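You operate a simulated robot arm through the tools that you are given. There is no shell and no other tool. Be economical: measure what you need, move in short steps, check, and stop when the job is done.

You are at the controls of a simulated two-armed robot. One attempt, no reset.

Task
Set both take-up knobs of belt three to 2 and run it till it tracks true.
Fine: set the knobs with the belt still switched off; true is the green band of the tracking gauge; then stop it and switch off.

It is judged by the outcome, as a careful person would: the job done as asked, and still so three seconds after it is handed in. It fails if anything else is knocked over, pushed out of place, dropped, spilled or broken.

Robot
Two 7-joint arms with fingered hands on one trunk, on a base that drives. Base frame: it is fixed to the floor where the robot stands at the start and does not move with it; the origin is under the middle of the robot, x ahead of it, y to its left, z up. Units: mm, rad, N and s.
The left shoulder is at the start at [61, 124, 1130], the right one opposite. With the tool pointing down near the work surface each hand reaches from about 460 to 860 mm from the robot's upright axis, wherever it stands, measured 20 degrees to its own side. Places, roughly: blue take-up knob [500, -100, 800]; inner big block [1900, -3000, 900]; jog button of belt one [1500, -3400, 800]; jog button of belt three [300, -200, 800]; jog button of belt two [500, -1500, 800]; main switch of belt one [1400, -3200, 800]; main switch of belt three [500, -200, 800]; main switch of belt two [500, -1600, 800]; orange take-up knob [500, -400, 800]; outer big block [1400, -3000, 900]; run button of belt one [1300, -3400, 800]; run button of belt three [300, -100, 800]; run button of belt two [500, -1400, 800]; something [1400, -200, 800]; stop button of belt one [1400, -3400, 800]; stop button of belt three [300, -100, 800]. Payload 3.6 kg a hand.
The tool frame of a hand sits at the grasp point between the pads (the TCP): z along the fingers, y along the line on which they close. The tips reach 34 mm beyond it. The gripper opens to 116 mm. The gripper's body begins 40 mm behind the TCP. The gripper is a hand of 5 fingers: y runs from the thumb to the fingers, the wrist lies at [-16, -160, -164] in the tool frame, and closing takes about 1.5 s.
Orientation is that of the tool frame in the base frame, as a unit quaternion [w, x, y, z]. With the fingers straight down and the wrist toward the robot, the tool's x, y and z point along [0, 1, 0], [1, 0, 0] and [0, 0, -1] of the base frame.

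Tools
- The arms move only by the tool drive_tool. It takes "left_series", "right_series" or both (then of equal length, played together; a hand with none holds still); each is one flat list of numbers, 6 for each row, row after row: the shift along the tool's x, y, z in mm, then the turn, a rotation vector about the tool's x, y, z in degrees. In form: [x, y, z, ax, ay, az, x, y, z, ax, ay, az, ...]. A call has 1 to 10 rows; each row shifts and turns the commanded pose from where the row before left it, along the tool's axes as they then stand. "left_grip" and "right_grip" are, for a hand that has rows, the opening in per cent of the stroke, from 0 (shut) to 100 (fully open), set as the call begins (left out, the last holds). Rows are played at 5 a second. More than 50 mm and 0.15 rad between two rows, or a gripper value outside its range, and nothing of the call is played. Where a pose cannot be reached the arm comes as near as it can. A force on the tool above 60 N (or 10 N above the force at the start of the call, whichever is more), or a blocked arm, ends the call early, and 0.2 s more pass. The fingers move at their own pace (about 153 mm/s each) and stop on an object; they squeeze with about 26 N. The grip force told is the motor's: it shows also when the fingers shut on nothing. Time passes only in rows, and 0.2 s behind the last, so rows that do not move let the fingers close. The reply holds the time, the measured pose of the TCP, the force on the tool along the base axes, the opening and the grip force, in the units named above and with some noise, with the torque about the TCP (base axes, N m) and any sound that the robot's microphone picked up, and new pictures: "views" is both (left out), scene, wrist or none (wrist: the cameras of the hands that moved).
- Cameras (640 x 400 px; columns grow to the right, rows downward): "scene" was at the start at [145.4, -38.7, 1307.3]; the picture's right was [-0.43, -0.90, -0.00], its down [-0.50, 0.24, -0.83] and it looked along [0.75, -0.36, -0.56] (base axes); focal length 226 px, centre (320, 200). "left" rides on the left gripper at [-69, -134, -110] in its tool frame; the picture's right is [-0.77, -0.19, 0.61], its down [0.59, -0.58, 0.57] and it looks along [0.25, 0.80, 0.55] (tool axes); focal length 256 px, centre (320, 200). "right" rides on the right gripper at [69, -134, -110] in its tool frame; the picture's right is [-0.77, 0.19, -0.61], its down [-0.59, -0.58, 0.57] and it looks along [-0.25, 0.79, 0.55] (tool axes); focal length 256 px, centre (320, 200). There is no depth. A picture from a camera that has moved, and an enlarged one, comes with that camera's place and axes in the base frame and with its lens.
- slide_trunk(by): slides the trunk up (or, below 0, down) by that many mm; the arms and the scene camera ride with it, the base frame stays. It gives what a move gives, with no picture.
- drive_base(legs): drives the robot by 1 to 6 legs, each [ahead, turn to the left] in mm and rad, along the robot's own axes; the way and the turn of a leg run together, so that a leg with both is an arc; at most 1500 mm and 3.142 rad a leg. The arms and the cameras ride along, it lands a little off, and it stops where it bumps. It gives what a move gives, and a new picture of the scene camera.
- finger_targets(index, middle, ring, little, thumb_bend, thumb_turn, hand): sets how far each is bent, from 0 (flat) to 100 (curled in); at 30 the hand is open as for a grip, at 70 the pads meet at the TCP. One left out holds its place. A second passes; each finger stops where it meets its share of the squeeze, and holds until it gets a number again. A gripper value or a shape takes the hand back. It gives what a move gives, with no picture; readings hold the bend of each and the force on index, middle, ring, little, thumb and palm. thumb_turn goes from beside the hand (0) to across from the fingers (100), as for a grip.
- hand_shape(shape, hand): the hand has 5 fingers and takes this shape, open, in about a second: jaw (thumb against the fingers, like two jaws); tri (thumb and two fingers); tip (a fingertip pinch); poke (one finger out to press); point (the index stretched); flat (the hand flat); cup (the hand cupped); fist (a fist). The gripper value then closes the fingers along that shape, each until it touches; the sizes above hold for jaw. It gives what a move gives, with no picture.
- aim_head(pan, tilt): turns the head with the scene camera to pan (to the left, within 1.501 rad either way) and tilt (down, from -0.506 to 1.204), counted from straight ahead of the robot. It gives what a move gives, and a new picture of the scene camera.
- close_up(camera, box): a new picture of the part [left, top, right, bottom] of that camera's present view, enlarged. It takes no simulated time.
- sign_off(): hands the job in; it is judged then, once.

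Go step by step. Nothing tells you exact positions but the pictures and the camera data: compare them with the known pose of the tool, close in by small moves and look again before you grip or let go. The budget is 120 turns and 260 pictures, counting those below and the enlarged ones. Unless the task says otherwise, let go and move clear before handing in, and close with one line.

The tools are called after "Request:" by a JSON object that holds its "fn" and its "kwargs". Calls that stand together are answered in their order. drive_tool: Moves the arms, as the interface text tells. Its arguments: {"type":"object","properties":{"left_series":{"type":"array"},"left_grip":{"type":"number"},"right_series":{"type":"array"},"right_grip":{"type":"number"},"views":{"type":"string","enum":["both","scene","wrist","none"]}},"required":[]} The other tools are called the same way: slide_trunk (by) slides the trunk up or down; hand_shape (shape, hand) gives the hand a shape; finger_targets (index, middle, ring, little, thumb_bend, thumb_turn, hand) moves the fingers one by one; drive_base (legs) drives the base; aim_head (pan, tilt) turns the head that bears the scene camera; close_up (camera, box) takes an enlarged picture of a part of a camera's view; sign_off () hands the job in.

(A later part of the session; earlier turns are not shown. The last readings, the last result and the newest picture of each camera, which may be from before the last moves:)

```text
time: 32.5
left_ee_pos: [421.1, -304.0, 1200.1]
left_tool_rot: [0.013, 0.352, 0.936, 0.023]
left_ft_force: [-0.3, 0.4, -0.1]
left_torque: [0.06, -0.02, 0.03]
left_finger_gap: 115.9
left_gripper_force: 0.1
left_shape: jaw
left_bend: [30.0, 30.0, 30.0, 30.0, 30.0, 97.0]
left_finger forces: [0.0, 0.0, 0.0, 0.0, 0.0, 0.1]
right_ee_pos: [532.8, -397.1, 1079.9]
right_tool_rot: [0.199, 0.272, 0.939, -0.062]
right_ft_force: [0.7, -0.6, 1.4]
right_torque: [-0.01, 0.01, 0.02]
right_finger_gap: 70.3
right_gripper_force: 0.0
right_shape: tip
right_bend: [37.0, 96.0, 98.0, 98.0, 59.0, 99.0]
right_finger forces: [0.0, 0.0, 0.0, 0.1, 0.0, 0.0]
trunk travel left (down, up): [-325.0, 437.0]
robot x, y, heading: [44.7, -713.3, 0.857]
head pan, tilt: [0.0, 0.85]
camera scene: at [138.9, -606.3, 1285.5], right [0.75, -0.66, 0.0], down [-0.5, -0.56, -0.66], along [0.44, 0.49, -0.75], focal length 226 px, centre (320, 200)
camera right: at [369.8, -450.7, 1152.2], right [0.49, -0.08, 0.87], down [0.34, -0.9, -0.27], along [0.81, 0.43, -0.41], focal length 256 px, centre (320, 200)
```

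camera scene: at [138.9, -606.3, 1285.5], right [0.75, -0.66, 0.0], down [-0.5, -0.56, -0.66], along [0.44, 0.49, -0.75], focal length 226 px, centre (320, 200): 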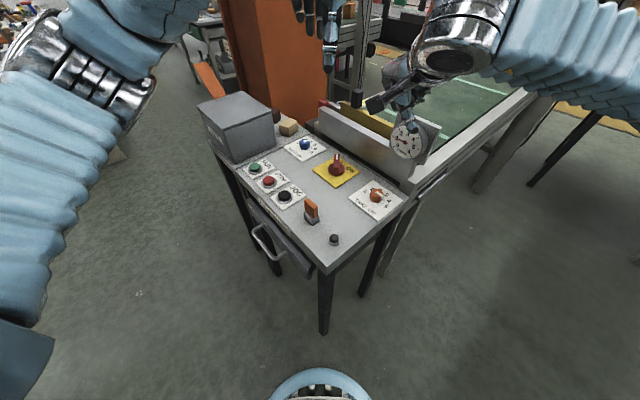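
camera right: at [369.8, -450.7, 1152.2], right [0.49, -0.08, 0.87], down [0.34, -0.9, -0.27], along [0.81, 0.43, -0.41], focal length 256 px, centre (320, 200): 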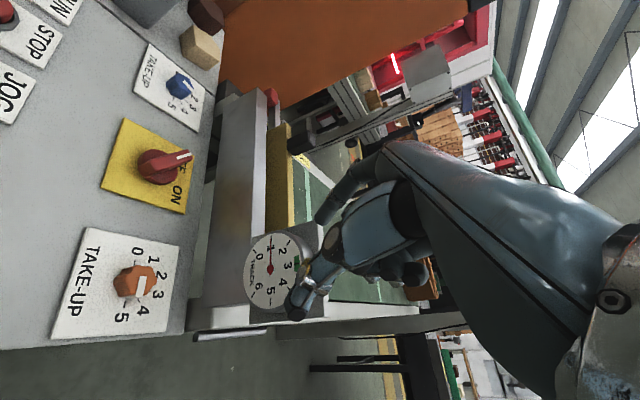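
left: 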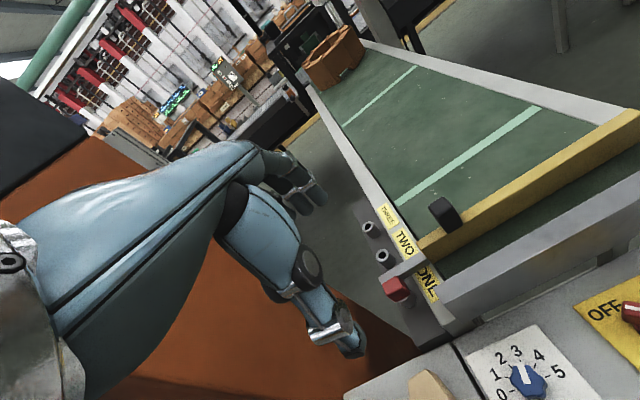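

The lean is reachable and opens a gap to the gauge. I go down in steps toward z 930 while watching.

Request:
{"fn": "drive_tool", "kwargs": {"right_series": [15.7, 2.4, 34, 0, 0, 0, 15.7, 2.4, 34, 0, 0, 0, 15.7, 2.4, 34, 0, 0, 0, 15.7, 2.4, 34, 0, 0, 0, 0, 0, 0, 0, 0, 0]}}

Request:
{"fn": "close_up", "kwargs": {"camera": "scene", "box": [340, 60, 460, 220]}}

```text
time: 33.7
left_ee_pos: [420.2, -303.7, 1198.9]
left_tool_rot: [0.014, 0.352, 0.936, 0.023]
left_ft_force: [-0.2, 0.3, 0.2]
left_torque: [0.03, -0.01, 0.01]
left_finger_gap: 116.0
left_gripper_force: 0.0
left_shape: jaw
left_bend: [30.0, 30.0, 30.0, 30.0, 30.0, 97.0]
left_finger forces: [0.0, 0.0, 0.1, 0.1, 0.0, 0.0]
right_ee_pos: [536.1, -386.5, 930.5]
right_tool_rot: [0.199, 0.272, 0.939, -0.062]
right_ft_force: [0.4, 0.4, -0.5]
right_torque: [-0.01, -0.04, 0.0]
right_finger_gap: 70.2
right_gripper_force: 0.1
right_shape: tip
right_bend: [37.0, 96.0, 98.0, 98.0, 59.0, 99.0]
right_finger forces: [0.1, 0.1, 0.0, 0.1, 0.0, 0.0]
trunk travel left (down, up): [-325.0, 437.0]
robot x, y, heading: [43.8, -716.7, 0.848]
head pan, tilt: [0.0, 0.85]
camera scene: at [138.4, -606.2, 1285.6], right [0.75, -0.66, 0.0], down [-0.5, -0.56, -0.66], along [0.44, 0.49, -0.75], focal length 226 px, centre (320, 200)
camera right: at [372.6, -442.6, 1002.8], right [0.49, -0.08, 0.87], down [0.34, -0.9, -0.27], along [0.8, 0.43, -0.41], focal length 256 px, centre (320, 200)
```

scene: 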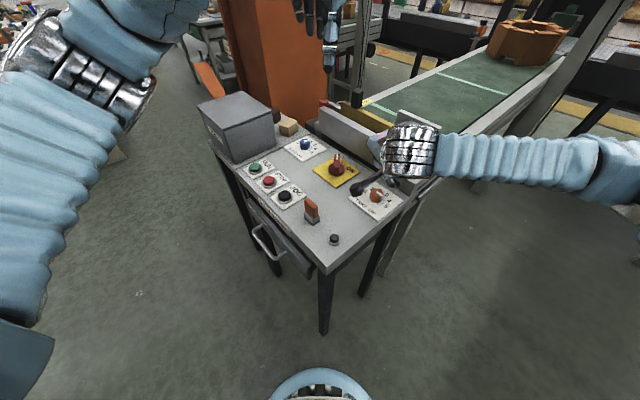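
right: 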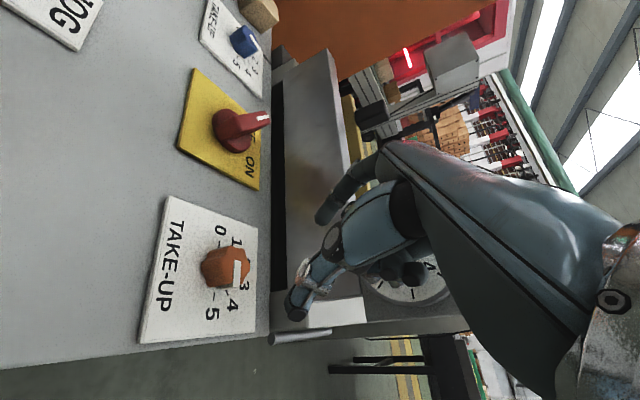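

```text
2.50 times, centred on (400, 140) of scene
camera zoom: at [138.4, -606.2, 1285.6], right [0.75, -0.66, 0.0], down [-0.5, -0.56, -0.66], along [0.44, 0.49, -0.75], focal length 566 px, centre (120, 350)
```

zoom: 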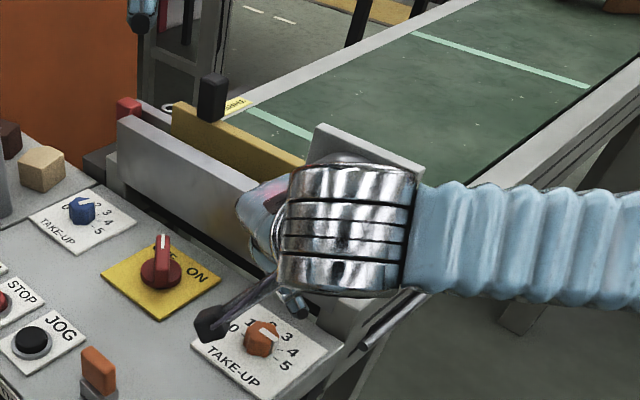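

Clear of the gauge with no contact. The knob lines up with the middle of the fingertips; I go down another 60 mm.

Request:
{"fn": "drive_tool", "kwargs": {"right_series": [12, -0.4, 27.5, 0, 0, 0, 12, -0.4, 27.5, 0, 0, 0, 0, 0, 0, 0, 0, 0], "views": "wrist"}}

Request:
{"fn": "close_up", "kwargs": {"camera": "right", "box": [180, 150, 440, 350]}}

```text
time: 34.5
left_ee_pos: [421.0, -303.3, 1199.6]
left_tool_rot: [0.013, 0.351, 0.936, 0.023]
left_ft_force: [-0.1, -0.1, -0.8]
left_torque: [0.01, -0.02, 0.02]
left_finger_gap: 116.0
left_gripper_force: 0.0
left_shape: jaw
left_bend: [30.0, 30.0, 30.0, 30.0, 30.0, 97.0]
left_finger forces: [0.0, 0.0, 0.0, 0.1, 0.1, 0.0]
right_ee_pos: [535.0, -388.0, 868.6]
right_tool_rot: [0.198, 0.272, 0.94, -0.061]
right_ft_force: [-0.4, -0.6, -0.2]
right_torque: [0.01, 0.01, 0.01]
right_finger_gap: 70.3
right_gripper_force: 0.1
right_shape: tip
right_bend: [37.0, 96.0, 98.0, 98.0, 59.0, 99.0]
right_finger forces: [0.0, 0.1, 0.0, 0.0, 0.0, 0.0]
trunk travel left (down, up): [-325.0, 437.0]
robot x, y, heading: [43.6, -717.7, 0.846]
head pan, tilt: [0.0, 0.85]
camera right: at [372.4, -443.4, 942.2], right [0.49, -0.08, 0.87], down [0.34, -0.9, -0.27], along [0.81, 0.43, -0.41], focal length 256 px, centre (320, 200)
```

right: 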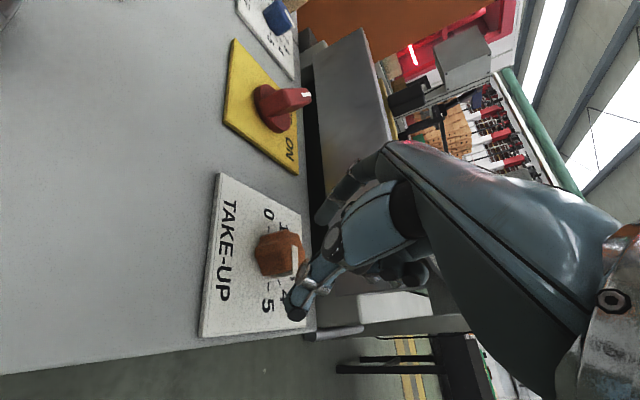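

```text
2.00 times, centred on (310, 250) of right
camera zoom: at [372.4, -443.4, 942.2], right [0.49, -0.08, 0.87], down [0.34, -0.9, -0.27], along [0.81, 0.43, -0.41], focal length 512 px, centre (340, 100)
```

zoom: 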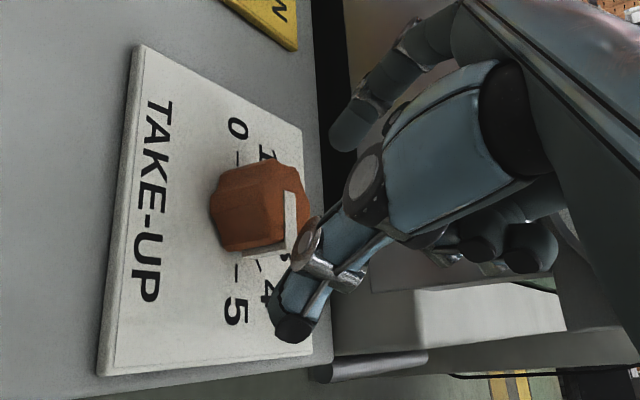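

The white mark on the orange knob points near 5, so it needs about 105° counter-clockwise, in several grips. I go down around the knob and close.

Request:
{"fn": "drive_tool", "kwargs": {"right_series": [9.3, 0, 24.3, 0, 0, 0, 0, 0, 0, 0, 0, 0], "views": "wrist"}}

Request:
{"fn": "drive_tool", "kwargs": {"right_series": [0, 0, 0, 0, 0, 0, 0, 0, 0, 0, 0, 0, 0, 0, 0, 0, 0, 0, 0, 0, 0, 0, 0, 0, 0, 0, 0, 0, 0, 0], "right_grip": 0, "views": "wrist"}}

Request:
{"fn": "close_up", "kwargs": {"camera": "right", "box": [180, 150, 440, 350]}}

```text
time: 35.1
left_ee_pos: [420.8, -304.1, 1200.4]
left_tool_rot: [0.014, 0.351, 0.936, 0.023]
left_ft_force: [-1.1, 0.9, 0.2]
left_torque: [-0.03, -0.03, -0.04]
left_finger_gap: 115.7
left_gripper_force: 0.1
left_shape: jaw
left_bend: [30.0, 30.0, 30.0, 30.0, 30.0, 97.0]
left_finger forces: [0.0, 0.1, 0.0, 0.0, 0.0, 0.0]
right_ee_pos: [535.8, -389.0, 844.0]
right_tool_rot: [0.199, 0.272, 0.94, -0.062]
right_ft_force: [0.2, 0.4, 0.0]
right_torque: [-0.01, 0.0, 0.0]
right_finger_gap: 70.4
right_gripper_force: 0.1
right_shape: tip
right_bend: [37.0, 96.0, 98.0, 98.0, 59.0, 99.0]
right_finger forces: [0.0, 0.0, 0.0, 0.0, 0.0, 0.0]
trunk travel left (down, up): [-325.0, 437.0]
robot x, y, heading: [47.0, -713.7, 0.852]
head pan, tilt: [0.0, 0.85]
camera right: at [372.9, -444.7, 916.4], right [0.49, -0.08, 0.87], down [0.34, -0.9, -0.27], along [0.81, 0.43, -0.41], focal length 256 px, centre (320, 200)
```

right: 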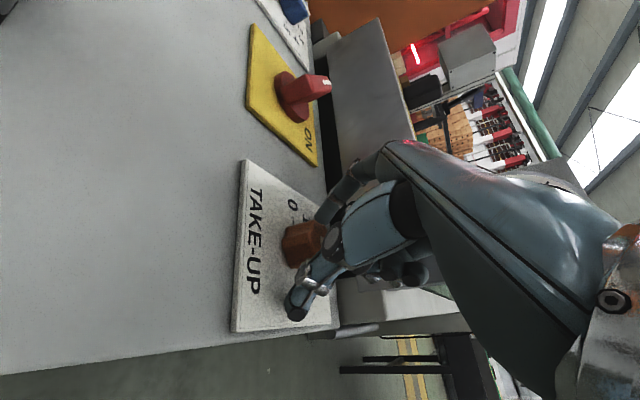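

```text
time: 36.3
left_ee_pos: [421.5, -304.8, 1200.0]
left_tool_rot: [0.013, 0.352, 0.936, 0.024]
left_ft_force: [0.1, 0.2, -0.7]
left_torque: [-0.01, 0.0, 0.03]
left_finger_gap: 116.1
left_gripper_force: 0.0
left_shape: jaw
left_bend: [30.0, 30.0, 30.0, 30.0, 30.0, 97.0]
left_finger forces: [0.0, 0.0, 0.1, 0.0, 0.0, 0.0]
right_ee_pos: [536.0, -390.0, 842.9]
right_tool_rot: [0.198, 0.273, 0.939, -0.062]
right_ft_force: [-0.3, -2.9, 0.4]
right_torque: [0.17, -0.14, 0.18]
right_finger_gap: 35.1
right_gripper_force: 26.1
right_shape: tip
right_bend: [57.0, 99.0, 100.0, 100.0, 68.0, 100.0]
right_finger forces: [24.9, 0.0, 0.0, 0.0, 25.9, 0.1]
trunk travel left (down, up): [-325.0, 437.0]
robot x, y, heading: [43.9, -714.6, 0.849]
head pan, tilt: [0.0, 0.85]
camera right: at [373.2, -445.1, 916.6], right [0.49, -0.08, 0.87], down [0.34, -0.9, -0.27], along [0.81, 0.43, -0.41], focal length 256 px, centre (320, 200)
```

right: 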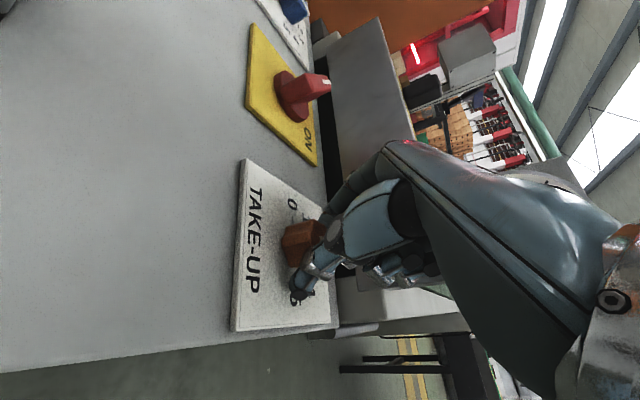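

```text
2.00 times, centred on (310, 250) of right
camera zoom: at [373.2, -445.1, 916.6], right [0.49, -0.08, 0.87], down [0.34, -0.9, -0.27], along [0.81, 0.43, -0.41], focal length 512 px, centre (340, 100)
```

zoom: 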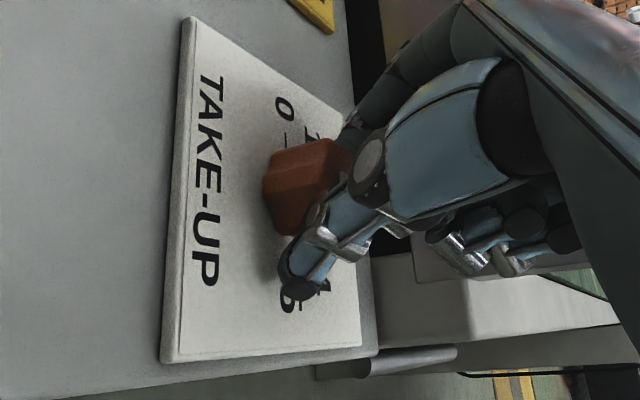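

The knob is held firmly (35 mm, 25 N each side). I turn counter-clockwise about the vertical through the knob by 32°.

Request:
{"fn": "drive_tool", "kwargs": {"right_series": [0, -1.26, 0, -3.26, -0.06, -7.3, 0, -1.26, 0, -3.26, -0.06, -7.3, 0, -1.26, 0, -3.26, -0.06, -7.3, 0, -1.26, 0, -3.26, -0.06, -7.3, 0, 0, 0, 0, 0, 0], "views": "wrist"}}

Request:
{"fn": "close_up", "kwargs": {"camera": "scene", "box": [340, 110, 440, 230]}}

```text
time: 37.5
left_ee_pos: [421.1, -303.4, 1199.3]
left_tool_rot: [0.013, 0.351, 0.936, 0.022]
left_ft_force: [0.7, 0.3, -0.4]
left_torque: [-0.01, 0.0, -0.01]
left_finger_gap: 116.0
left_gripper_force: 0.1
left_shape: jaw
left_bend: [30.0, 30.0, 30.0, 30.0, 30.0, 97.0]
left_finger forces: [0.0, 0.0, 0.0, 0.0, 0.0, 0.1]
right_ee_pos: [535.1, -393.0, 843.2]
right_tool_rot: [0.208, 0.003, 0.978, -0.004]
right_ft_force: [7.1, 6.9, 0.8]
right_torque: [0.42, -0.24, -0.01]
right_finger_gap: 23.7
right_gripper_force: 25.7
right_shape: tip
right_bend: [57.0, 100.0, 100.0, 100.0, 70.0, 99.0]
right_finger forces: [30.8, 0.1, 0.1, 0.1, 21.4, 0.0]
trunk travel left (down, up): [-325.0, 437.0]
robot x, y, heading: [45.3, -714.4, 0.841]
head pan, tilt: [0.0, 0.85]
camera right: at [426.2, -526.5, 916.5], right [0.45, 0.19, 0.87], down [0.77, -0.58, -0.27], along [0.46, 0.79, -0.41], focal length 256 px, centre (320, 200)
```

right: 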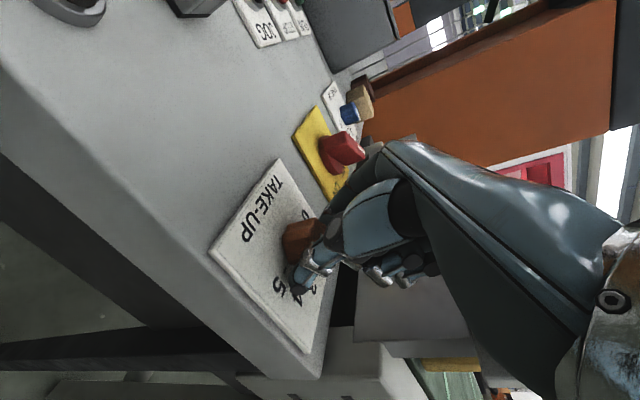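

```text
3.33 times, centred on (390, 170) of scene
camera zoom: at [139.7, -605.4, 1285.5], right [0.75, -0.66, 0.0], down [-0.5, -0.56, -0.66], along [0.44, 0.49, -0.75], focal length 754 px, centre (87, 300)
```

zoom: 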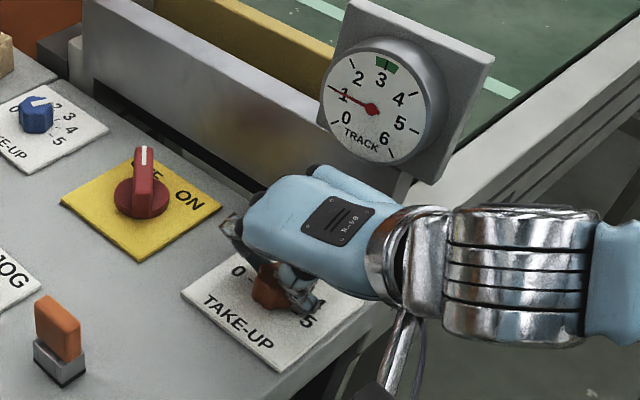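

The hand turned to about 90°, but the finger gap shrank, so the knob may have slipped. I open, rise slightly and check the mark.

Request:
{"fn": "drive_tool", "kwargs": {"right_series": [0, 0, 0, 0, 0, 0, 0, 0, 0, 0, 0, 0, 0, 0, 0, 0, 0, 0, 16, 0, -36, 0, 0, 0, 16, 0, -36, 0, 0, 0, 0, 0, 0, 0, 0, 0], "right_grip": 60, "views": "wrist"}}

Request:
{"fn": "close_up", "kwargs": {"camera": "right", "box": [180, 150, 440, 350]}}

Request:
{"fn": "close_up", "kwargs": {"camera": "scene", "box": [340, 150, 420, 230]}}

```text
time: 38.9
left_ee_pos: [422.0, -304.1, 1199.5]
left_tool_rot: [0.013, 0.352, 0.936, 0.023]
left_ft_force: [0.5, -0.1, -0.1]
left_torque: [0.0, -0.02, 0.01]
left_finger_gap: 115.9
left_gripper_force: 0.0
left_shape: jaw
left_bend: [30.0, 30.0, 30.0, 30.0, 30.0, 97.0]
left_finger forces: [0.1, 0.0, 0.1, 0.0, 0.1, 0.1]
right_ee_pos: [476.4, -391.8, 896.5]
right_tool_rot: [0.209, 0.003, 0.978, -0.003]
right_ft_force: [0.0, -0.2, -0.7]
right_torque: [-0.03, 0.03, 0.0]
right_finger_gap: 69.5
right_gripper_force: 0.0
right_shape: tip
right_bend: [37.0, 97.0, 98.0, 98.0, 60.0, 99.0]
right_finger forces: [0.1, 0.1, 0.1, 0.1, 0.0, 0.1]
trunk travel left (down, up): [-325.0, 437.0]
robot x, y, heading: [43.1, -714.3, 0.843]
head pan, tilt: [0.0, 0.85]
camera right: at [367.5, -525.9, 970.3], right [0.46, 0.19, 0.87], down [0.76, -0.58, -0.27], along [0.46, 0.79, -0.41], focal length 256 px, centre (320, 200)
```

right: 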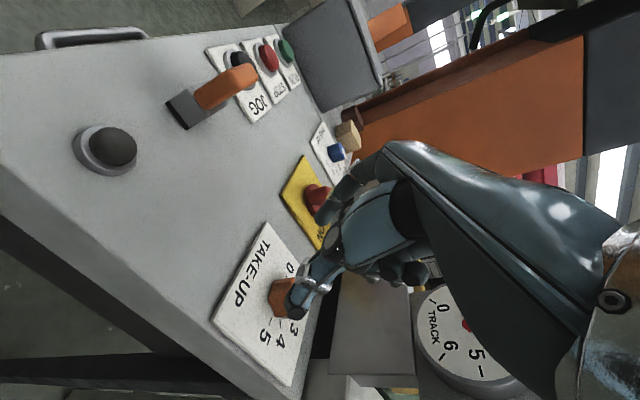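

```text
2.00 times, centred on (310, 250) of right
camera zoom: at [367.5, -525.9, 970.3], right [0.46, 0.19, 0.87], down [0.76, -0.58, -0.27], along [0.46, 0.79, -0.41], focal length 512 px, centre (340, 100)
```

zoom: 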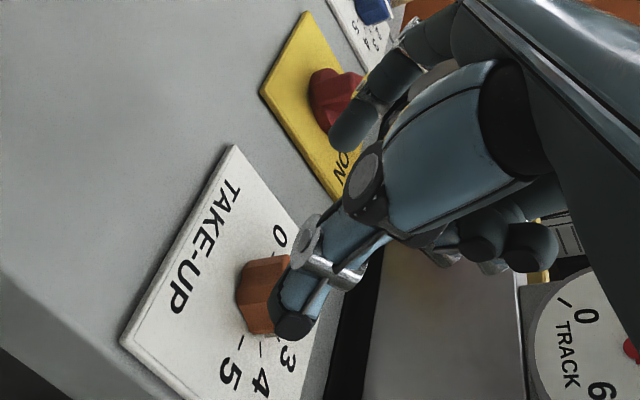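

```text
5.00 times, centred on (380, 190) of scene
camera zoom: at [139.0, -606.2, 1285.5], right [0.75, -0.66, 0.0], down [-0.5, -0.56, -0.66], along [0.44, 0.49, -0.75], focal length 1132 px, centre (20, 250)
```

zoom: 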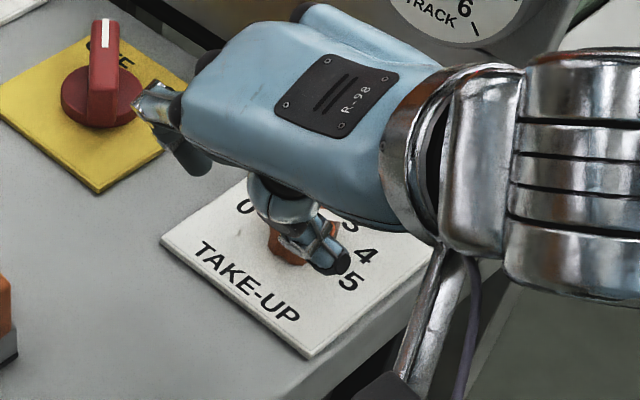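

The hand hides the mark, so I lift it further and to the right.

Request:
{"fn": "drive_tool", "kwargs": {"right_series": [-16, -25, -38, 0, 0, 0, -16, -25, -38, 0, 0, 0, -16, -25, -38, 0, 0, 0, 0, 0, 0, 0, 0, 0], "views": "wrist"}}

Request:
{"fn": "close_up", "kwargs": {"camera": "scene", "box": [340, 150, 420, 230]}}

```text
time: 39.9
left_ee_pos: [422.0, -304.2, 1198.6]
left_tool_rot: [0.014, 0.351, 0.936, 0.023]
left_ft_force: [0.2, -0.9, 0.4]
left_torque: [0.0, 0.0, -0.02]
left_finger_gap: 115.9
left_gripper_force: 0.0
left_shape: jaw
left_bend: [30.0, 30.0, 30.0, 30.0, 30.0, 97.0]
left_finger forces: [0.0, 0.0, 0.1, 0.0, 0.0, 0.0]
right_ee_pos: [473.0, -467.7, 1020.5]
right_tool_rot: [0.208, 0.003, 0.978, -0.005]
right_ft_force: [0.3, -0.5, -0.8]
right_torque: [0.0, 0.02, -0.02]
right_finger_gap: 69.4
right_gripper_force: 0.0
right_shape: tip
right_bend: [37.0, 97.0, 98.0, 98.0, 60.0, 99.0]
right_finger forces: [0.0, 0.1, 0.1, 0.0, 0.0, 0.0]
trunk travel left (down, up): [-325.0, 437.0]
robot x, y, heading: [41.1, -715.3, 0.849]
head pan, tilt: [0.0, 0.85]
camera right: at [364.2, -599.9, 1094.3], right [0.46, 0.19, 0.87], down [0.76, -0.58, -0.27], along [0.46, 0.79, -0.41], focal length 256 px, centre (320, 200)
```

right: 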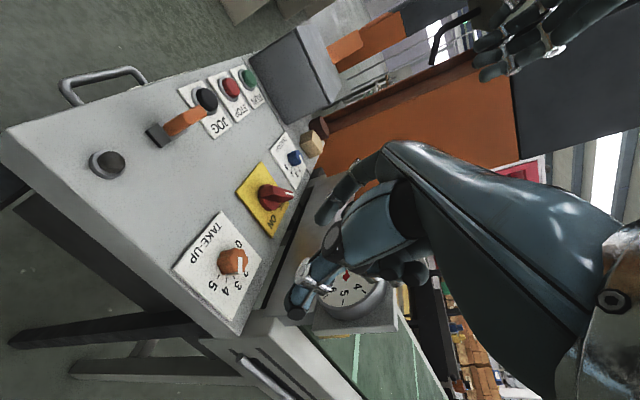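

```text
5.00 times, centred on (380, 190) of scene
camera zoom: at [138.7, -605.7, 1285.4], right [0.75, -0.66, 0.0], down [-0.5, -0.56, -0.66], along [0.44, 0.49, -0.75], focal length 1132 px, centre (20, 250)
```

zoom: 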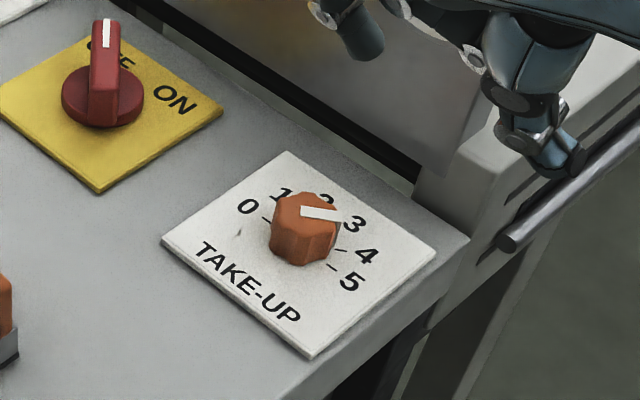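

The orange mark moved about 32°, now reading near 4.0, so the grip works. I rotate the hand back 40° clockwise at this height for a second grip.

Request:
{"fn": "drive_tool", "kwargs": {"right_series": [0, 0, 0, 3.26, 0.06, 7.3, 0, 0, 0, 3.26, 0.06, 7.3, 0, 0, 0, 3.26, 0.06, 7.3, 0, 0, 0, 3.26, 0.06, 7.3, 0, 0, 0, 3.26, 0.06, 7.3, 0, 0, 0, 0, 0, 0], "views": "none"}}

```text
time: 41.3
left_ee_pos: [420.2, -304.3, 1199.5]
left_tool_rot: [0.012, 0.351, 0.936, 0.023]
left_ft_force: [-0.2, 0.8, -0.1]
left_torque: [0.03, -0.01, 0.03]
left_finger_gap: 116.0
left_gripper_force: 0.0
left_shape: jaw
left_bend: [30.0, 30.0, 30.0, 30.0, 30.0, 97.0]
left_finger forces: [0.0, 0.0, 0.0, 0.1, 0.1, 0.0]
right_ee_pos: [473.7, -466.7, 1022.0]
right_tool_rot: [0.208, 0.003, 0.978, -0.005]
right_ft_force: [-0.4, 0.4, 0.0]
right_torque: [0.01, 0.0, 0.02]
right_finger_gap: 69.3
right_gripper_force: 0.1
right_shape: tip
right_bend: [37.0, 97.0, 98.0, 98.0, 60.0, 99.0]
right_finger forces: [0.1, 0.0, 0.1, 0.1, 0.0, 0.0]
right hand out of reach, approached as far as the arm can: row 1, 2, 3, 4, 5
trunk travel left (down, up): [-325.0, 437.0]
robot x, y, heading: [43.9, -715.8, 0.847]
head pan, tilt: [0.0, 0.85]
```

The clockwise turn isn't reachable so close to my body, so I move over the knob first and turn there.

Request:
{"fn": "drive_tool", "kwargs": {"right_series": [-2, 26, 30, 0, 0, 0, -2, 26, 30, 0, 0, 0, -10, 26, 20, 0, 0, 0, 0, 0, 0, 0, 0, 0], "views": "none"}}

Request:
{"fn": "drive_tool", "kwargs": {"right_series": [0, 0, 0, 3.26, 0.06, 7.3, 0, 0, 0, 3.26, 0.06, 7.3, 0, 0, 0, 3.26, 0.06, 7.3, 0, 0, 0, 3.26, 0.06, 7.3, 0, 0, 0, 0, 0, 0], "views": "both"}}

```text
time: 42.3
left_ee_pos: [420.6, -303.8, 1201.1]
left_tool_rot: [0.013, 0.351, 0.936, 0.022]
left_ft_force: [0.2, -0.4, 0.0]
left_torque: [-0.02, 0.0, -0.02]
left_finger_gap: 116.2
left_gripper_force: 0.1
left_shape: jaw
left_bend: [30.0, 30.0, 30.0, 30.0, 30.0, 97.0]
left_finger forces: [0.1, 0.0, 0.0, 0.0, 0.1, 0.1]
right_ee_pos: [518.3, -391.5, 953.0]
right_tool_rot: [0.207, 0.004, 0.978, -0.004]
right_ft_force: [0.0, 0.5, -0.8]
right_torque: [0.04, 0.04, 0.02]
right_finger_gap: 69.6
right_gripper_force: 0.0
right_shape: tip
right_bend: [37.0, 97.0, 98.0, 98.0, 60.0, 99.0]
right_finger forces: [0.0, 0.1, 0.0, 0.1, 0.0, 0.0]
trunk travel left (down, up): [-325.0, 437.0]
robot x, y, heading: [41.6, -714.3, 0.849]
head pan, tilt: [0.0, 0.85]
```

```text
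time: 43.5
left_ee_pos: [421.8, -305.0, 1200.0]
left_tool_rot: [0.014, 0.352, 0.936, 0.022]
left_ft_force: [-0.3, 0.3, -0.4]
left_torque: [-0.03, 0.0, 0.01]
left_finger_gap: 115.9
left_gripper_force: 0.1
left_shape: jaw
left_bend: [30.0, 30.0, 30.0, 30.0, 30.0, 97.0]
left_finger forces: [0.0, 0.0, 0.1, 0.0, 0.1, 0.0]
right_ee_pos: [519.3, -390.8, 953.4]
right_tool_rot: [0.198, 0.273, 0.939, -0.062]
right_ft_force: [-0.2, -0.5, -0.3]
right_torque: [0.02, -0.01, 0.01]
right_finger_gap: 69.6
right_gripper_force: 0.0
right_shape: tip
right_bend: [37.0, 97.0, 98.0, 98.0, 60.0, 99.0]
right_finger forces: [0.1, 0.0, 0.0, 0.1, 0.0, 0.0]
trunk travel left (down, up): [-325.0, 437.0]
robot x, y, heading: [44.1, -716.0, 0.851]
head pan, tilt: [0.0, 0.85]
camera scene: at [138.8, -606.4, 1285.6], right [0.75, -0.66, 0.0], down [-0.5, -0.56, -0.66], along [0.44, 0.49, -0.75], focal length 226 px, centre (320, 200)
camera right: at [355.7, -445.4, 1026.1], right [0.49, -0.08, 0.87], down [0.34, -0.9, -0.27], along [0.81, 0.43, -0.41], focal length 256 px, centre (320, 200)
```

scene: 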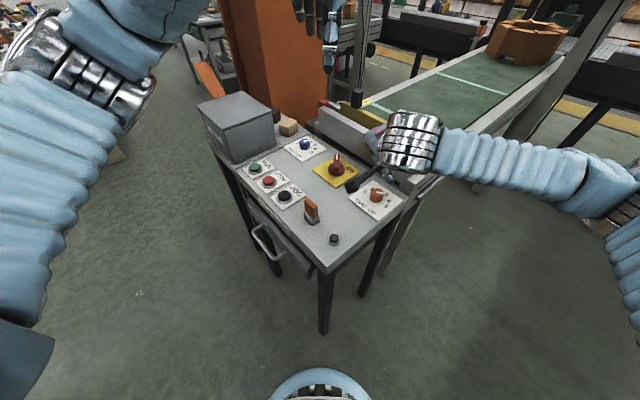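
right: 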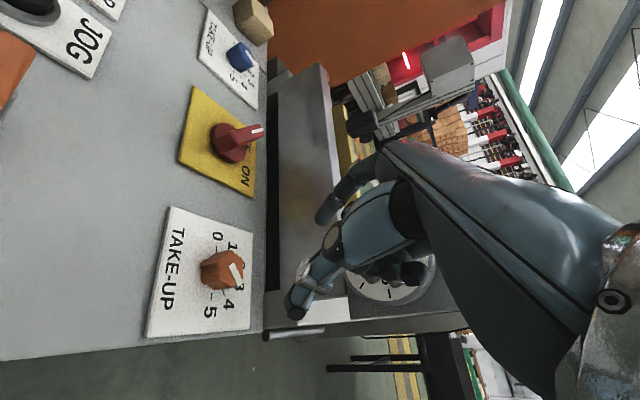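

At 57° again and in line. I descend around the knob, grip, and turn 40° counter-clockwise.

Request:
{"fn": "drive_tool", "kwargs": {"right_series": [11.1, 3.8, 35.5, 0, 0, 0, 11.1, 3.8, 35.5, 0, 0, 0, 11.1, 3.8, 35.5, 0, 0, 0, 0, 0, 0, 0, 0, 0], "views": "wrist"}}

Request:
{"fn": "drive_tool", "kwargs": {"right_series": [0, 0, 0, 0, 0, 0, 0, 0, 0, 0, 0, 0, 0, 0, 0, 0, 0, 0, 0, 0, 0, 0, 0, 0, 0, -1.26, 0, -3.26, -0.06, -7.3, 0, -1.26, 0, -3.26, -0.06, -7.3, 0, -1.26, 0, -3.26, -0.06, -7.3, 0, -1.26, 0, -3.26, -0.06, -7.3, 0, -1.26, 0, -3.26, -0.06, -7.3, 0, 0, 0, 0, 0, 0], "right_grip": 0, "views": "wrist"}}

```text
time: 44.5
left_ee_pos: [420.9, -304.6, 1200.2]
left_tool_rot: [0.013, 0.352, 0.936, 0.023]
left_ft_force: [0.5, -0.6, -0.7]
left_torque: [0.0, -0.01, 0.01]
left_finger_gap: 116.1
left_gripper_force: 0.1
left_shape: jaw
left_bend: [30.0, 30.0, 30.0, 30.0, 30.0, 97.0]
left_finger forces: [0.1, 0.0, 0.0, 0.0, 0.1, 0.0]
right_ee_pos: [533.2, -390.2, 841.7]
right_tool_rot: [0.198, 0.274, 0.939, -0.062]
right_ft_force: [-0.2, -0.9, -0.3]
right_torque: [-0.02, -0.02, -0.01]
right_finger_gap: 69.4
right_gripper_force: 0.1
right_shape: tip
right_bend: [37.0, 97.0, 98.0, 98.0, 60.0, 99.0]
right_finger forces: [0.0, 0.0, 0.1, 0.0, 0.0, 0.1]
trunk travel left (down, up): [-325.0, 437.0]
robot x, y, heading: [41.9, -713.5, 0.849]
head pan, tilt: [0.0, 0.85]
camera right: at [370.6, -444.3, 915.5], right [0.49, -0.08, 0.87], down [0.34, -0.9, -0.27], along [0.81, 0.43, -0.41], focal length 256 px, centre (320, 200)
```

right: 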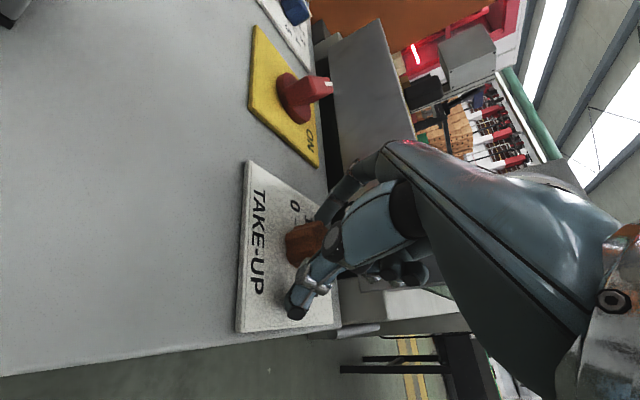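

```text
time: 46.7
left_ee_pos: [420.4, -305.0, 1200.3]
left_tool_rot: [0.013, 0.351, 0.936, 0.023]
left_ft_force: [-0.9, -0.2, -0.5]
left_torque: [-0.02, 0.01, 0.04]
left_finger_gap: 116.0
left_gripper_force: 0.1
left_shape: jaw
left_bend: [30.0, 30.0, 30.0, 30.0, 30.0, 97.0]
left_finger forces: [0.0, 0.0, 0.1, 0.1, 0.0, 0.0]
right_ee_pos: [533.6, -394.7, 842.0]
right_tool_rot: [0.208, -0.065, 0.976, 0.01]
right_ft_force: [3.2, -0.1, 3.1]
right_torque: [0.29, -0.12, 0.01]
right_finger_gap: 25.1
right_gripper_force: 26.3
right_shape: tip
right_bend: [55.0, 100.0, 100.0, 100.0, 70.0, 99.0]
right_finger forces: [29.4, 0.1, 0.0, 0.1, 30.0, 0.0]
trunk travel left (down, up): [-325.0, 437.0]
robot x, y, heading: [42.0, -708.6, 0.846]
head pan, tilt: [0.0, 0.85]
camera right: at [444.1, -541.2, 915.4], right [0.42, 0.25, 0.87], down [0.84, -0.47, -0.27], along [0.34, 0.85, -0.41], focal length 256 px, centre (320, 200)
```

right: 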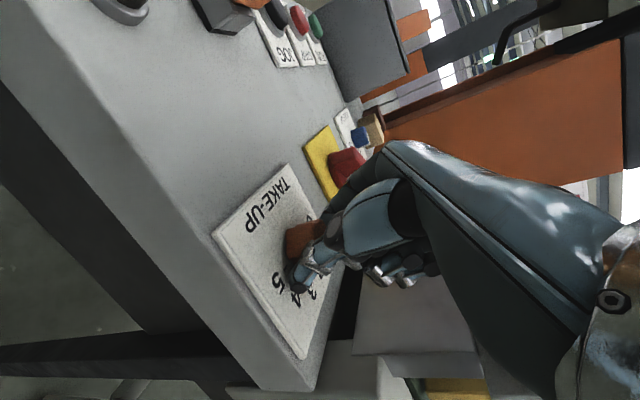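

Turned to 97°. I open, turn the open hand back around the knob, rise 40 mm, and read the mark.

Request:
{"fn": "drive_tool", "kwargs": {"right_series": [0, 0, 0, 0, 0, 0, 0, 0, 0, 0, 0, 0, 0, 0, 0, 0, 0, 0, 0, 1.26, 0, 3.26, 0.06, 7.3, 0, 1.26, 0, 3.26, 0.06, 7.3, 0, 1.26, 0, 3.26, 0.06, 7.3, 0, 1.26, 0, 3.26, 0.06, 7.3, 0, 1.26, 0, 3.26, 0.06, 7.3, -16, 0, -36, 0, 0, 0, 0, 0, 0, 0, 0, 0], "right_grip": 62, "views": "none"}}

Request:
{"fn": "close_up", "kwargs": {"camera": "right", "box": [180, 150, 440, 350]}}

Request:
{"fn": "close_up", "kwargs": {"camera": "scene", "box": [340, 150, 420, 230]}}

```text
time: 48.9
left_ee_pos: [421.1, -305.2, 1199.6]
left_tool_rot: [0.013, 0.352, 0.936, 0.022]
left_ft_force: [0.4, 0.0, -0.7]
left_torque: [0.03, -0.02, 0.02]
left_finger_gap: 115.9
left_gripper_force: 0.0
left_shape: jaw
left_bend: [30.0, 30.0, 30.0, 30.0, 30.0, 97.0]
left_finger forces: [0.1, 0.0, 0.1, 0.0, 0.0, 0.0]
right_ee_pos: [533.8, -387.8, 882.1]
right_tool_rot: [0.199, 0.272, 0.939, -0.062]
right_ft_force: [-0.3, -0.3, 1.0]
right_torque: [0.02, -0.01, -0.04]
right_finger_gap: 72.2
right_gripper_force: 0.0
right_shape: tip
right_bend: [36.0, 96.0, 98.0, 98.0, 59.0, 99.0]
right_finger forces: [0.0, 0.1, 0.0, 0.0, 0.0, 0.0]
trunk travel left (down, up): [-325.0, 437.0]
robot x, y, heading: [45.1, -715.8, 0.849]
head pan, tilt: [0.0, 0.85]
```

```text
2.00 times, centred on (310, 250) of right
camera zoom: at [371.4, -442.8, 955.6], right [0.49, -0.08, 0.87], down [0.34, -0.9, -0.27], along [0.81, 0.43, -0.41], focal length 512 px, centre (340, 100)
```

zoom: 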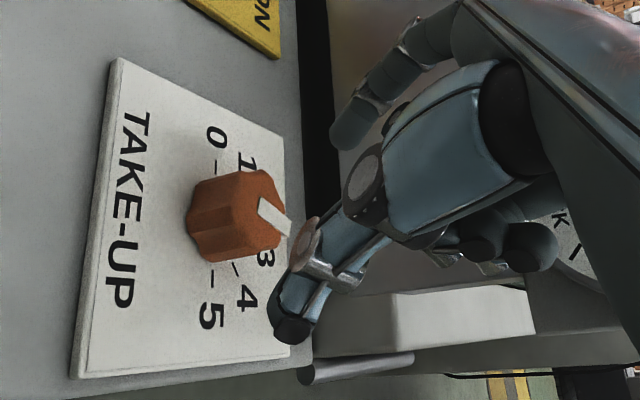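

```text
5.00 times, centred on (380, 190) of scene
camera zoom: at [139.0, -606.0, 1285.5], right [0.75, -0.66, 0.0], down [-0.5, -0.56, -0.66], along [0.44, 0.49, -0.75], focal length 1132 px, centre (20, 250)
```

zoom: 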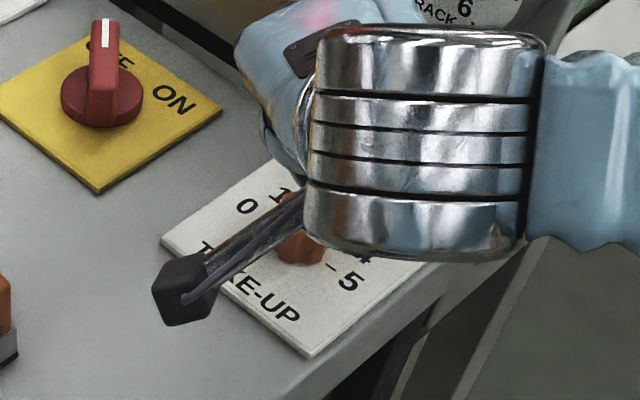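

The orange mark now points at about -18° (reading 3.0); it needs about 36° more. I go down, grip, turn 36°, release, and look again.

Request:
{"fn": "drive_tool", "kwargs": {"right_series": [16, 0, 36, 0, 0, 0, 0, 0, 0, 0, 0, 0], "views": "none"}}

Request:
{"fn": "drive_tool", "kwargs": {"right_series": [0, 0, 0, 0, 0, 0, 0, 0, 0, 0, 0, 0, 0, 0, 0, 0, 0, 0, 0, 0, 0, 0, 0, 0, 0, -1.26, 0, -3.26, -0.06, -7.3, 0, -1.26, 0, -3.26, -0.06, -7.3, 0, -1.26, 0, -3.26, -0.06, -7.3, 0, -1.26, 0, -3.26, -0.06, -7.3, 0, -0.7, 0, -1.83, -0.04, -4.1, 0, 0, 0, 0, 0, 0], "right_grip": 0, "views": "none"}}

Request:
{"fn": "drive_tool", "kwargs": {"right_series": [0, 0, 0, 0, 0, 0, 0, 0, 0, 0, 0, 0, 0, 0, 0, 0, 0, 0, 0, 1.26, 0, 3.26, 0.06, 7.3, 0, 1.26, 0, 3.26, 0.06, 7.3, 0, 1.26, 0, 3.26, 0.06, 7.3, 0, 1.26, 0, 3.26, 0.06, 7.3, 0, 0.7, 0, 1.83, 0.04, 4.1, -16, 0, -36, 0, 0, 0, 0, 0, 0, 0, 0, 0], "right_grip": 62, "views": "none"}}

Request:
{"fn": "close_up", "kwargs": {"camera": "right", "box": [250, 200, 350, 300]}}

```text
time: 49.5
left_ee_pos: [420.3, -304.6, 1200.6]
left_tool_rot: [0.013, 0.351, 0.936, 0.023]
left_ft_force: [-0.4, 0.0, 1.0]
left_torque: [-0.03, -0.03, 0.01]
left_finger_gap: 116.1
left_gripper_force: 0.1
left_shape: jaw
left_bend: [30.0, 30.0, 30.0, 30.0, 30.0, 97.0]
left_finger forces: [0.0, 0.0, 0.1, 0.0, 0.0, 0.0]
right_ee_pos: [535.2, -386.5, 843.4]
right_tool_rot: [0.198, 0.272, 0.94, -0.06]
right_ft_force: [-0.5, -0.7, -0.4]
right_torque: [-0.01, 0.0, 0.02]
right_finger_gap: 72.0
right_gripper_force: 0.1
right_shape: tip
right_bend: [36.0, 96.0, 98.0, 98.0, 59.0, 99.0]
right_finger forces: [0.0, 0.0, 0.0, 0.0, 0.1, 0.0]
trunk travel left (down, up): [-325.0, 437.0]
robot x, y, heading: [43.4, -713.6, 0.847]
head pan, tilt: [0.0, 0.85]
```

```text
time: 51.7
left_ee_pos: [421.5, -303.8, 1199.1]
left_tool_rot: [0.013, 0.351, 0.936, 0.024]
left_ft_force: [1.1, -0.4, -0.5]
left_torque: [0.01, 0.0, 0.01]
left_finger_gap: 116.2
left_gripper_force: 0.0
left_shape: jaw
left_bend: [30.0, 30.0, 30.0, 30.0, 30.0, 97.0]
left_finger forces: [0.0, 0.1, 0.1, 0.0, 0.0, 0.0]
right_ee_pos: [532.8, -392.2, 842.7]
right_tool_rot: [0.209, -0.036, 0.977, 0.005]
right_ft_force: [6.5, 6.5, 7.5]
right_torque: [0.46, -0.19, 0.02]
right_finger_gap: 23.7
right_gripper_force: 26.0
right_shape: tip
right_bend: [57.0, 100.0, 100.0, 100.0, 69.0, 99.0]
right_finger forces: [30.5, 0.0, 0.0, 0.1, 24.8, 0.0]
trunk travel left (down, up): [-325.0, 437.0]
robot x, y, heading: [43.0, -712.3, 0.848]
head pan, tilt: [0.0, 0.85]
```

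```text
time: 53.9
left_ee_pos: [422.3, -303.4, 1199.4]
left_tool_rot: [0.014, 0.352, 0.936, 0.023]
left_ft_force: [0.2, 0.7, 0.4]
left_torque: [0.02, -0.01, -0.04]
left_finger_gap: 115.9
left_gripper_force: 0.0
left_shape: jaw
left_bend: [30.0, 30.0, 30.0, 30.0, 30.0, 97.0]
left_finger forces: [0.0, 0.0, 0.1, 0.1, 0.0, 0.0]
right_ee_pos: [532.9, -387.5, 881.8]
right_tool_rot: [0.199, 0.273, 0.939, -0.062]
right_ft_force: [1.1, -0.6, 0.4]
right_torque: [0.02, 0.02, 0.02]
right_finger_gap: 71.8
right_gripper_force: 0.1
right_shape: tip
right_bend: [36.0, 97.0, 98.0, 98.0, 59.0, 99.0]
right_finger forces: [0.1, 0.1, 0.0, 0.1, 0.0, 0.0]
trunk travel left (down, up): [-325.0, 437.0]
robot x, y, heading: [41.8, -712.4, 0.851]
head pan, tilt: [0.0, 0.85]
```

```text
4.00 times, centred on (300, 250) of right
camera zoom: at [370.6, -443.2, 955.0], right [0.49, -0.08, 0.87], down [0.34, -0.9, -0.27], along [0.81, 0.43, -0.41], focal length 1024 px, centre (400, 0)
```

zoom: 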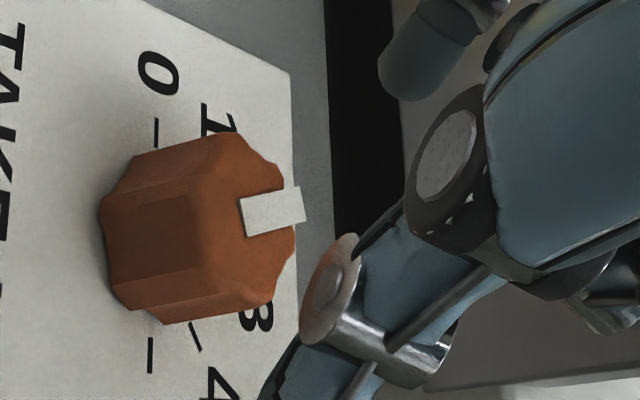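

The orange mark now sits at +16–17°, which reads 2.0. I raise the hand, confirm from the scene camera, and move 60 mm closer for the blue knob.

Request:
{"fn": "drive_tool", "kwargs": {"right_series": [-16, 0, -36, 0, 0, 0, -16, 0, -36, 0, 0, 0, -16, 0, -36, 0, 0, 0, -16, 0, -36, 0, 0, 0, -16, 0, -36, 0, 0, 0, -16, 0, -36, 0, 0, 0], "views": "none"}}

Request:
{"fn": "close_up", "kwargs": {"camera": "scene", "box": [350, 160, 410, 220]}}

Request:
{"fn": "drive_base", "kwargs": {"legs": [[60, 0]]}}

```text
time: 55.3
left_ee_pos: [421.1, -303.4, 1199.8]
left_tool_rot: [0.013, 0.351, 0.936, 0.023]
left_ft_force: [-0.4, -0.1, -0.6]
left_torque: [0.0, -0.01, -0.02]
left_finger_gap: 116.1
left_gripper_force: 0.1
left_shape: jaw
left_bend: [30.0, 30.0, 30.0, 30.0, 30.0, 97.0]
left_finger forces: [0.1, 0.0, 0.1, 0.1, 0.1, 0.0]
right_ee_pos: [534.1, -386.8, 1117.9]
right_tool_rot: [0.199, 0.272, 0.939, -0.063]
right_ft_force: [0.1, -0.7, -0.3]
right_torque: [-0.02, 0.01, 0.02]
right_finger_gap: 71.6
right_gripper_force: 0.0
right_shape: tip
right_bend: [36.0, 97.0, 98.0, 98.0, 59.0, 99.0]
right_finger forces: [0.0, 0.0, 0.1, 0.0, 0.0, 0.0]
trunk travel left (down, up): [-325.0, 437.0]
robot x, y, heading: [46.2, -714.1, 0.852]
head pan, tilt: [0.0, 0.85]
```

```text
6.67 times, centred on (380, 190) of scene
camera zoom: at [138.1, -606.2, 1285.6], right [0.75, -0.66, 0.0], down [-0.5, -0.56, -0.66], along [0.44, 0.49, -0.75], focal length 1509 px, centre (-80, 267)
```

zoom: 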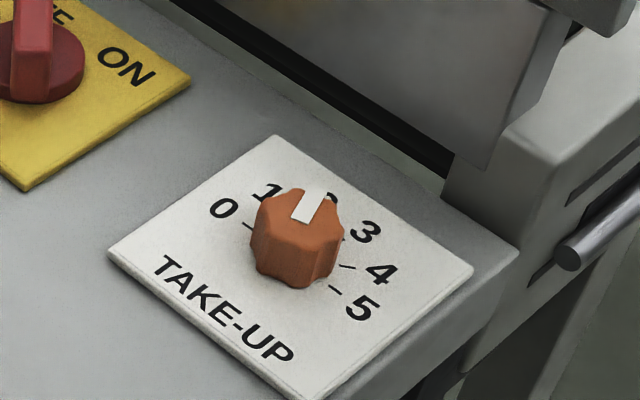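

```text
time: 56.8
left_ee_pos: [480.2, -353.2, 1269.1]
left_tool_rot: [0.149, 0.53, 0.835, 0.02]
left_ft_force: [0.3, -1.0, 0.6]
left_torque: [0.02, 0.06, -0.04]
left_finger_gap: 115.8
left_gripper_force: 0.0
left_shape: jaw
left_bend: [30.0, 30.0, 30.0, 30.0, 30.0, 97.0]
left_finger forces: [0.0, 0.0, 0.1, 0.0, 0.0, 0.0]
right_ee_pos: [638.2, -396.4, 1223.2]
right_tool_rot: [0.184, 0.454, 0.871, 0.045]
right_ft_force: [0.1, 0.6, 0.4]
right_torque: [-0.04, 0.08, -0.04]
right_finger_gap: 71.9
right_gripper_force: 0.0
right_shape: tip
right_bend: [36.0, 96.0, 98.0, 98.0, 59.0, 99.0]
right_finger forces: [0.0, 0.0, 0.1, 0.1, 0.0, 0.0]
trunk travel left (down, up): [-325.0, 437.0]
robot x, y, heading: [83.7, -661.0, 0.85]
head pan, tilt: [0.0, 0.85]
stopped in leg 1: the robot was blocked; the commanded pose is now the measured one
camera scene: at [299.9, -418.0, 1273.8], right [0.75, -0.66, 0.0], down [-0.55, -0.63, -0.55], along [0.36, 0.41, -0.84], focal length 226 px, centre (320, 200)
```

scene: 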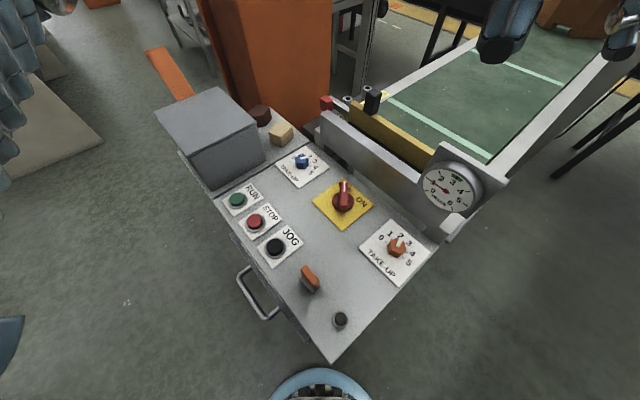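

The base was stopped and the trunk appears to be swaying forward. I check the state again before anything else.

Request:
{"fn": "aim_head", "kwargs": {"pan": 0.0, "tilt": 0.85}}

```text
time: 57.4
left_ee_pos: [392.1, -437.4, 1290.2]
left_tool_rot: [0.138, 0.505, 0.848, 0.083]
left_ft_force: [1.5, 0.9, -1.8]
left_torque: [-0.04, 0.05, 0.0]
left_finger_gap: 115.6
left_gripper_force: 0.1
left_shape: jaw
left_bend: [30.0, 30.0, 30.0, 30.0, 30.0, 97.0]
left_finger forces: [0.1, 0.0, 0.0, 0.0, 0.0, 0.0]
right_ee_pos: [541.4, -484.6, 1239.9]
right_tool_rot: [0.193, 0.432, 0.878, 0.074]
right_ft_force: [-0.2, 2.7, -0.1]
right_torque: [-0.13, -0.01, -0.13]
right_finger_gap: 72.0
right_gripper_force: 0.1
right_shape: tip
right_bend: [36.0, 96.0, 98.0, 98.0, 59.0, 99.0]
right_finger forces: [0.0, 0.1, 0.0, 0.0, 0.0, 0.0]
trunk travel left (down, up): [-325.0, 437.0]
robot x, y, heading: [79.0, -671.0, 0.842]
head pan, tilt: [0.0, 0.85]
camera scene: at [208.4, -526.7, 1284.8], right [0.75, -0.67, 0.0], down [-0.52, -0.58, -0.63], along [0.42, 0.47, -0.77], focal length 226 px, centre (320, 200)
```

scene: 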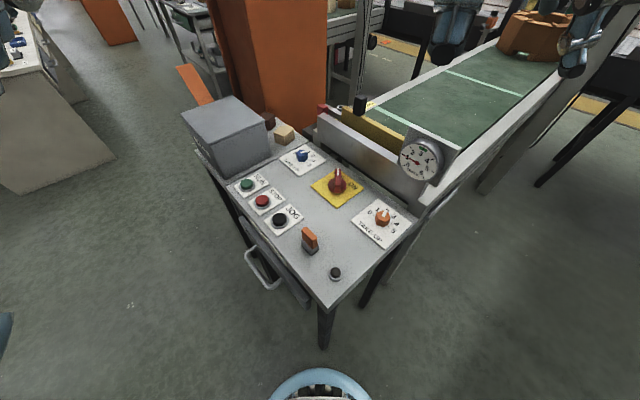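

The trunk has settled back. I back off 20 mm so the base doesn't touch the table, then check the panel and orange knob.

Request:
{"fn": "drive_base", "kwargs": {"legs": [[-20, 0]]}}

Request:
{"fn": "close_up", "kwargs": {"camera": "scene", "box": [240, 100, 460, 280]}}

```text
time: 58.1
left_ee_pos: [392.4, -446.1, 1296.4]
left_tool_rot: [0.166, 0.49, 0.852, 0.071]
left_ft_force: [-1.4, -0.6, -0.4]
left_torque: [0.04, -0.07, 0.07]
left_finger_gap: 115.8
left_gripper_force: 0.0
left_shape: jaw
left_bend: [30.0, 30.0, 30.0, 30.0, 30.0, 97.0]
left_finger forces: [0.0, 0.0, 0.0, 0.1, 0.0, 0.0]
right_ee_pos: [526.8, -484.1, 1224.2]
right_tool_rot: [0.185, 0.405, 0.895, 0.036]
right_ft_force: [-0.3, -1.9, -0.5]
right_torque: [0.11, -0.01, 0.06]
right_finger_gap: 72.2
right_gripper_force: 0.0
right_shape: tip
right_bend: [37.0, 96.0, 98.0, 98.0, 59.0, 99.0]
right_finger forces: [0.1, 0.0, 0.0, 0.1, 0.1, 0.0]
trunk travel left (down, up): [-325.0, 437.0]
robot x, y, heading: [81.8, -667.1, 0.846]
head pan, tilt: [0.0, 0.85]
stopped in leg 1: the robot was blocked; the commanded pose is now the measured one
camera scene: at [209.1, -524.9, 1284.5], right [0.75, -0.66, 0.0], down [-0.51, -0.58, -0.63], along [0.42, 0.47, -0.78], focal length 226 px, centre (320, 200)
```

scene: 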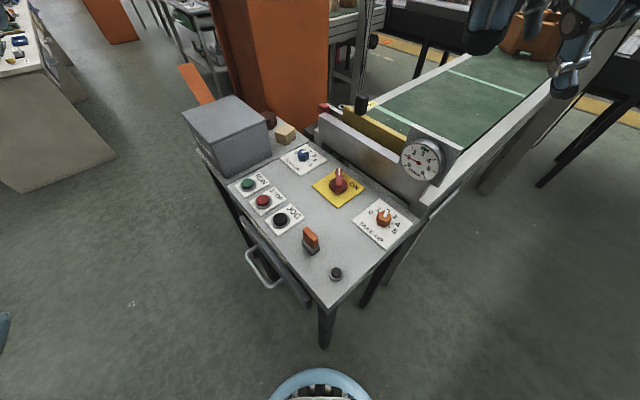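

```text
2.22 times, centred on (350, 190) of scene
camera zoom: at [209.1, -524.9, 1284.5], right [0.75, -0.66, 0.0], down [-0.51, -0.58, -0.63], along [0.42, 0.47, -0.78], focal length 503 px, centre (253, 222)
```

zoom: 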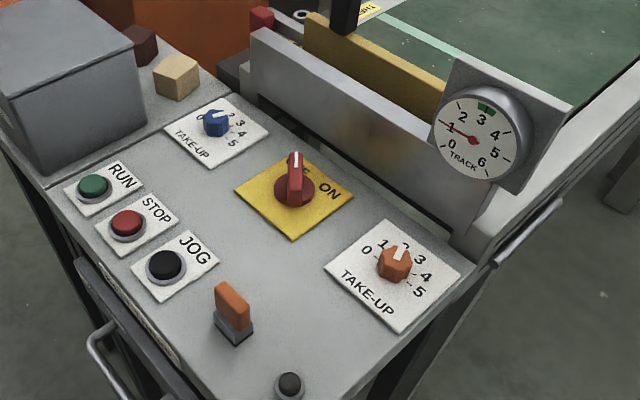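

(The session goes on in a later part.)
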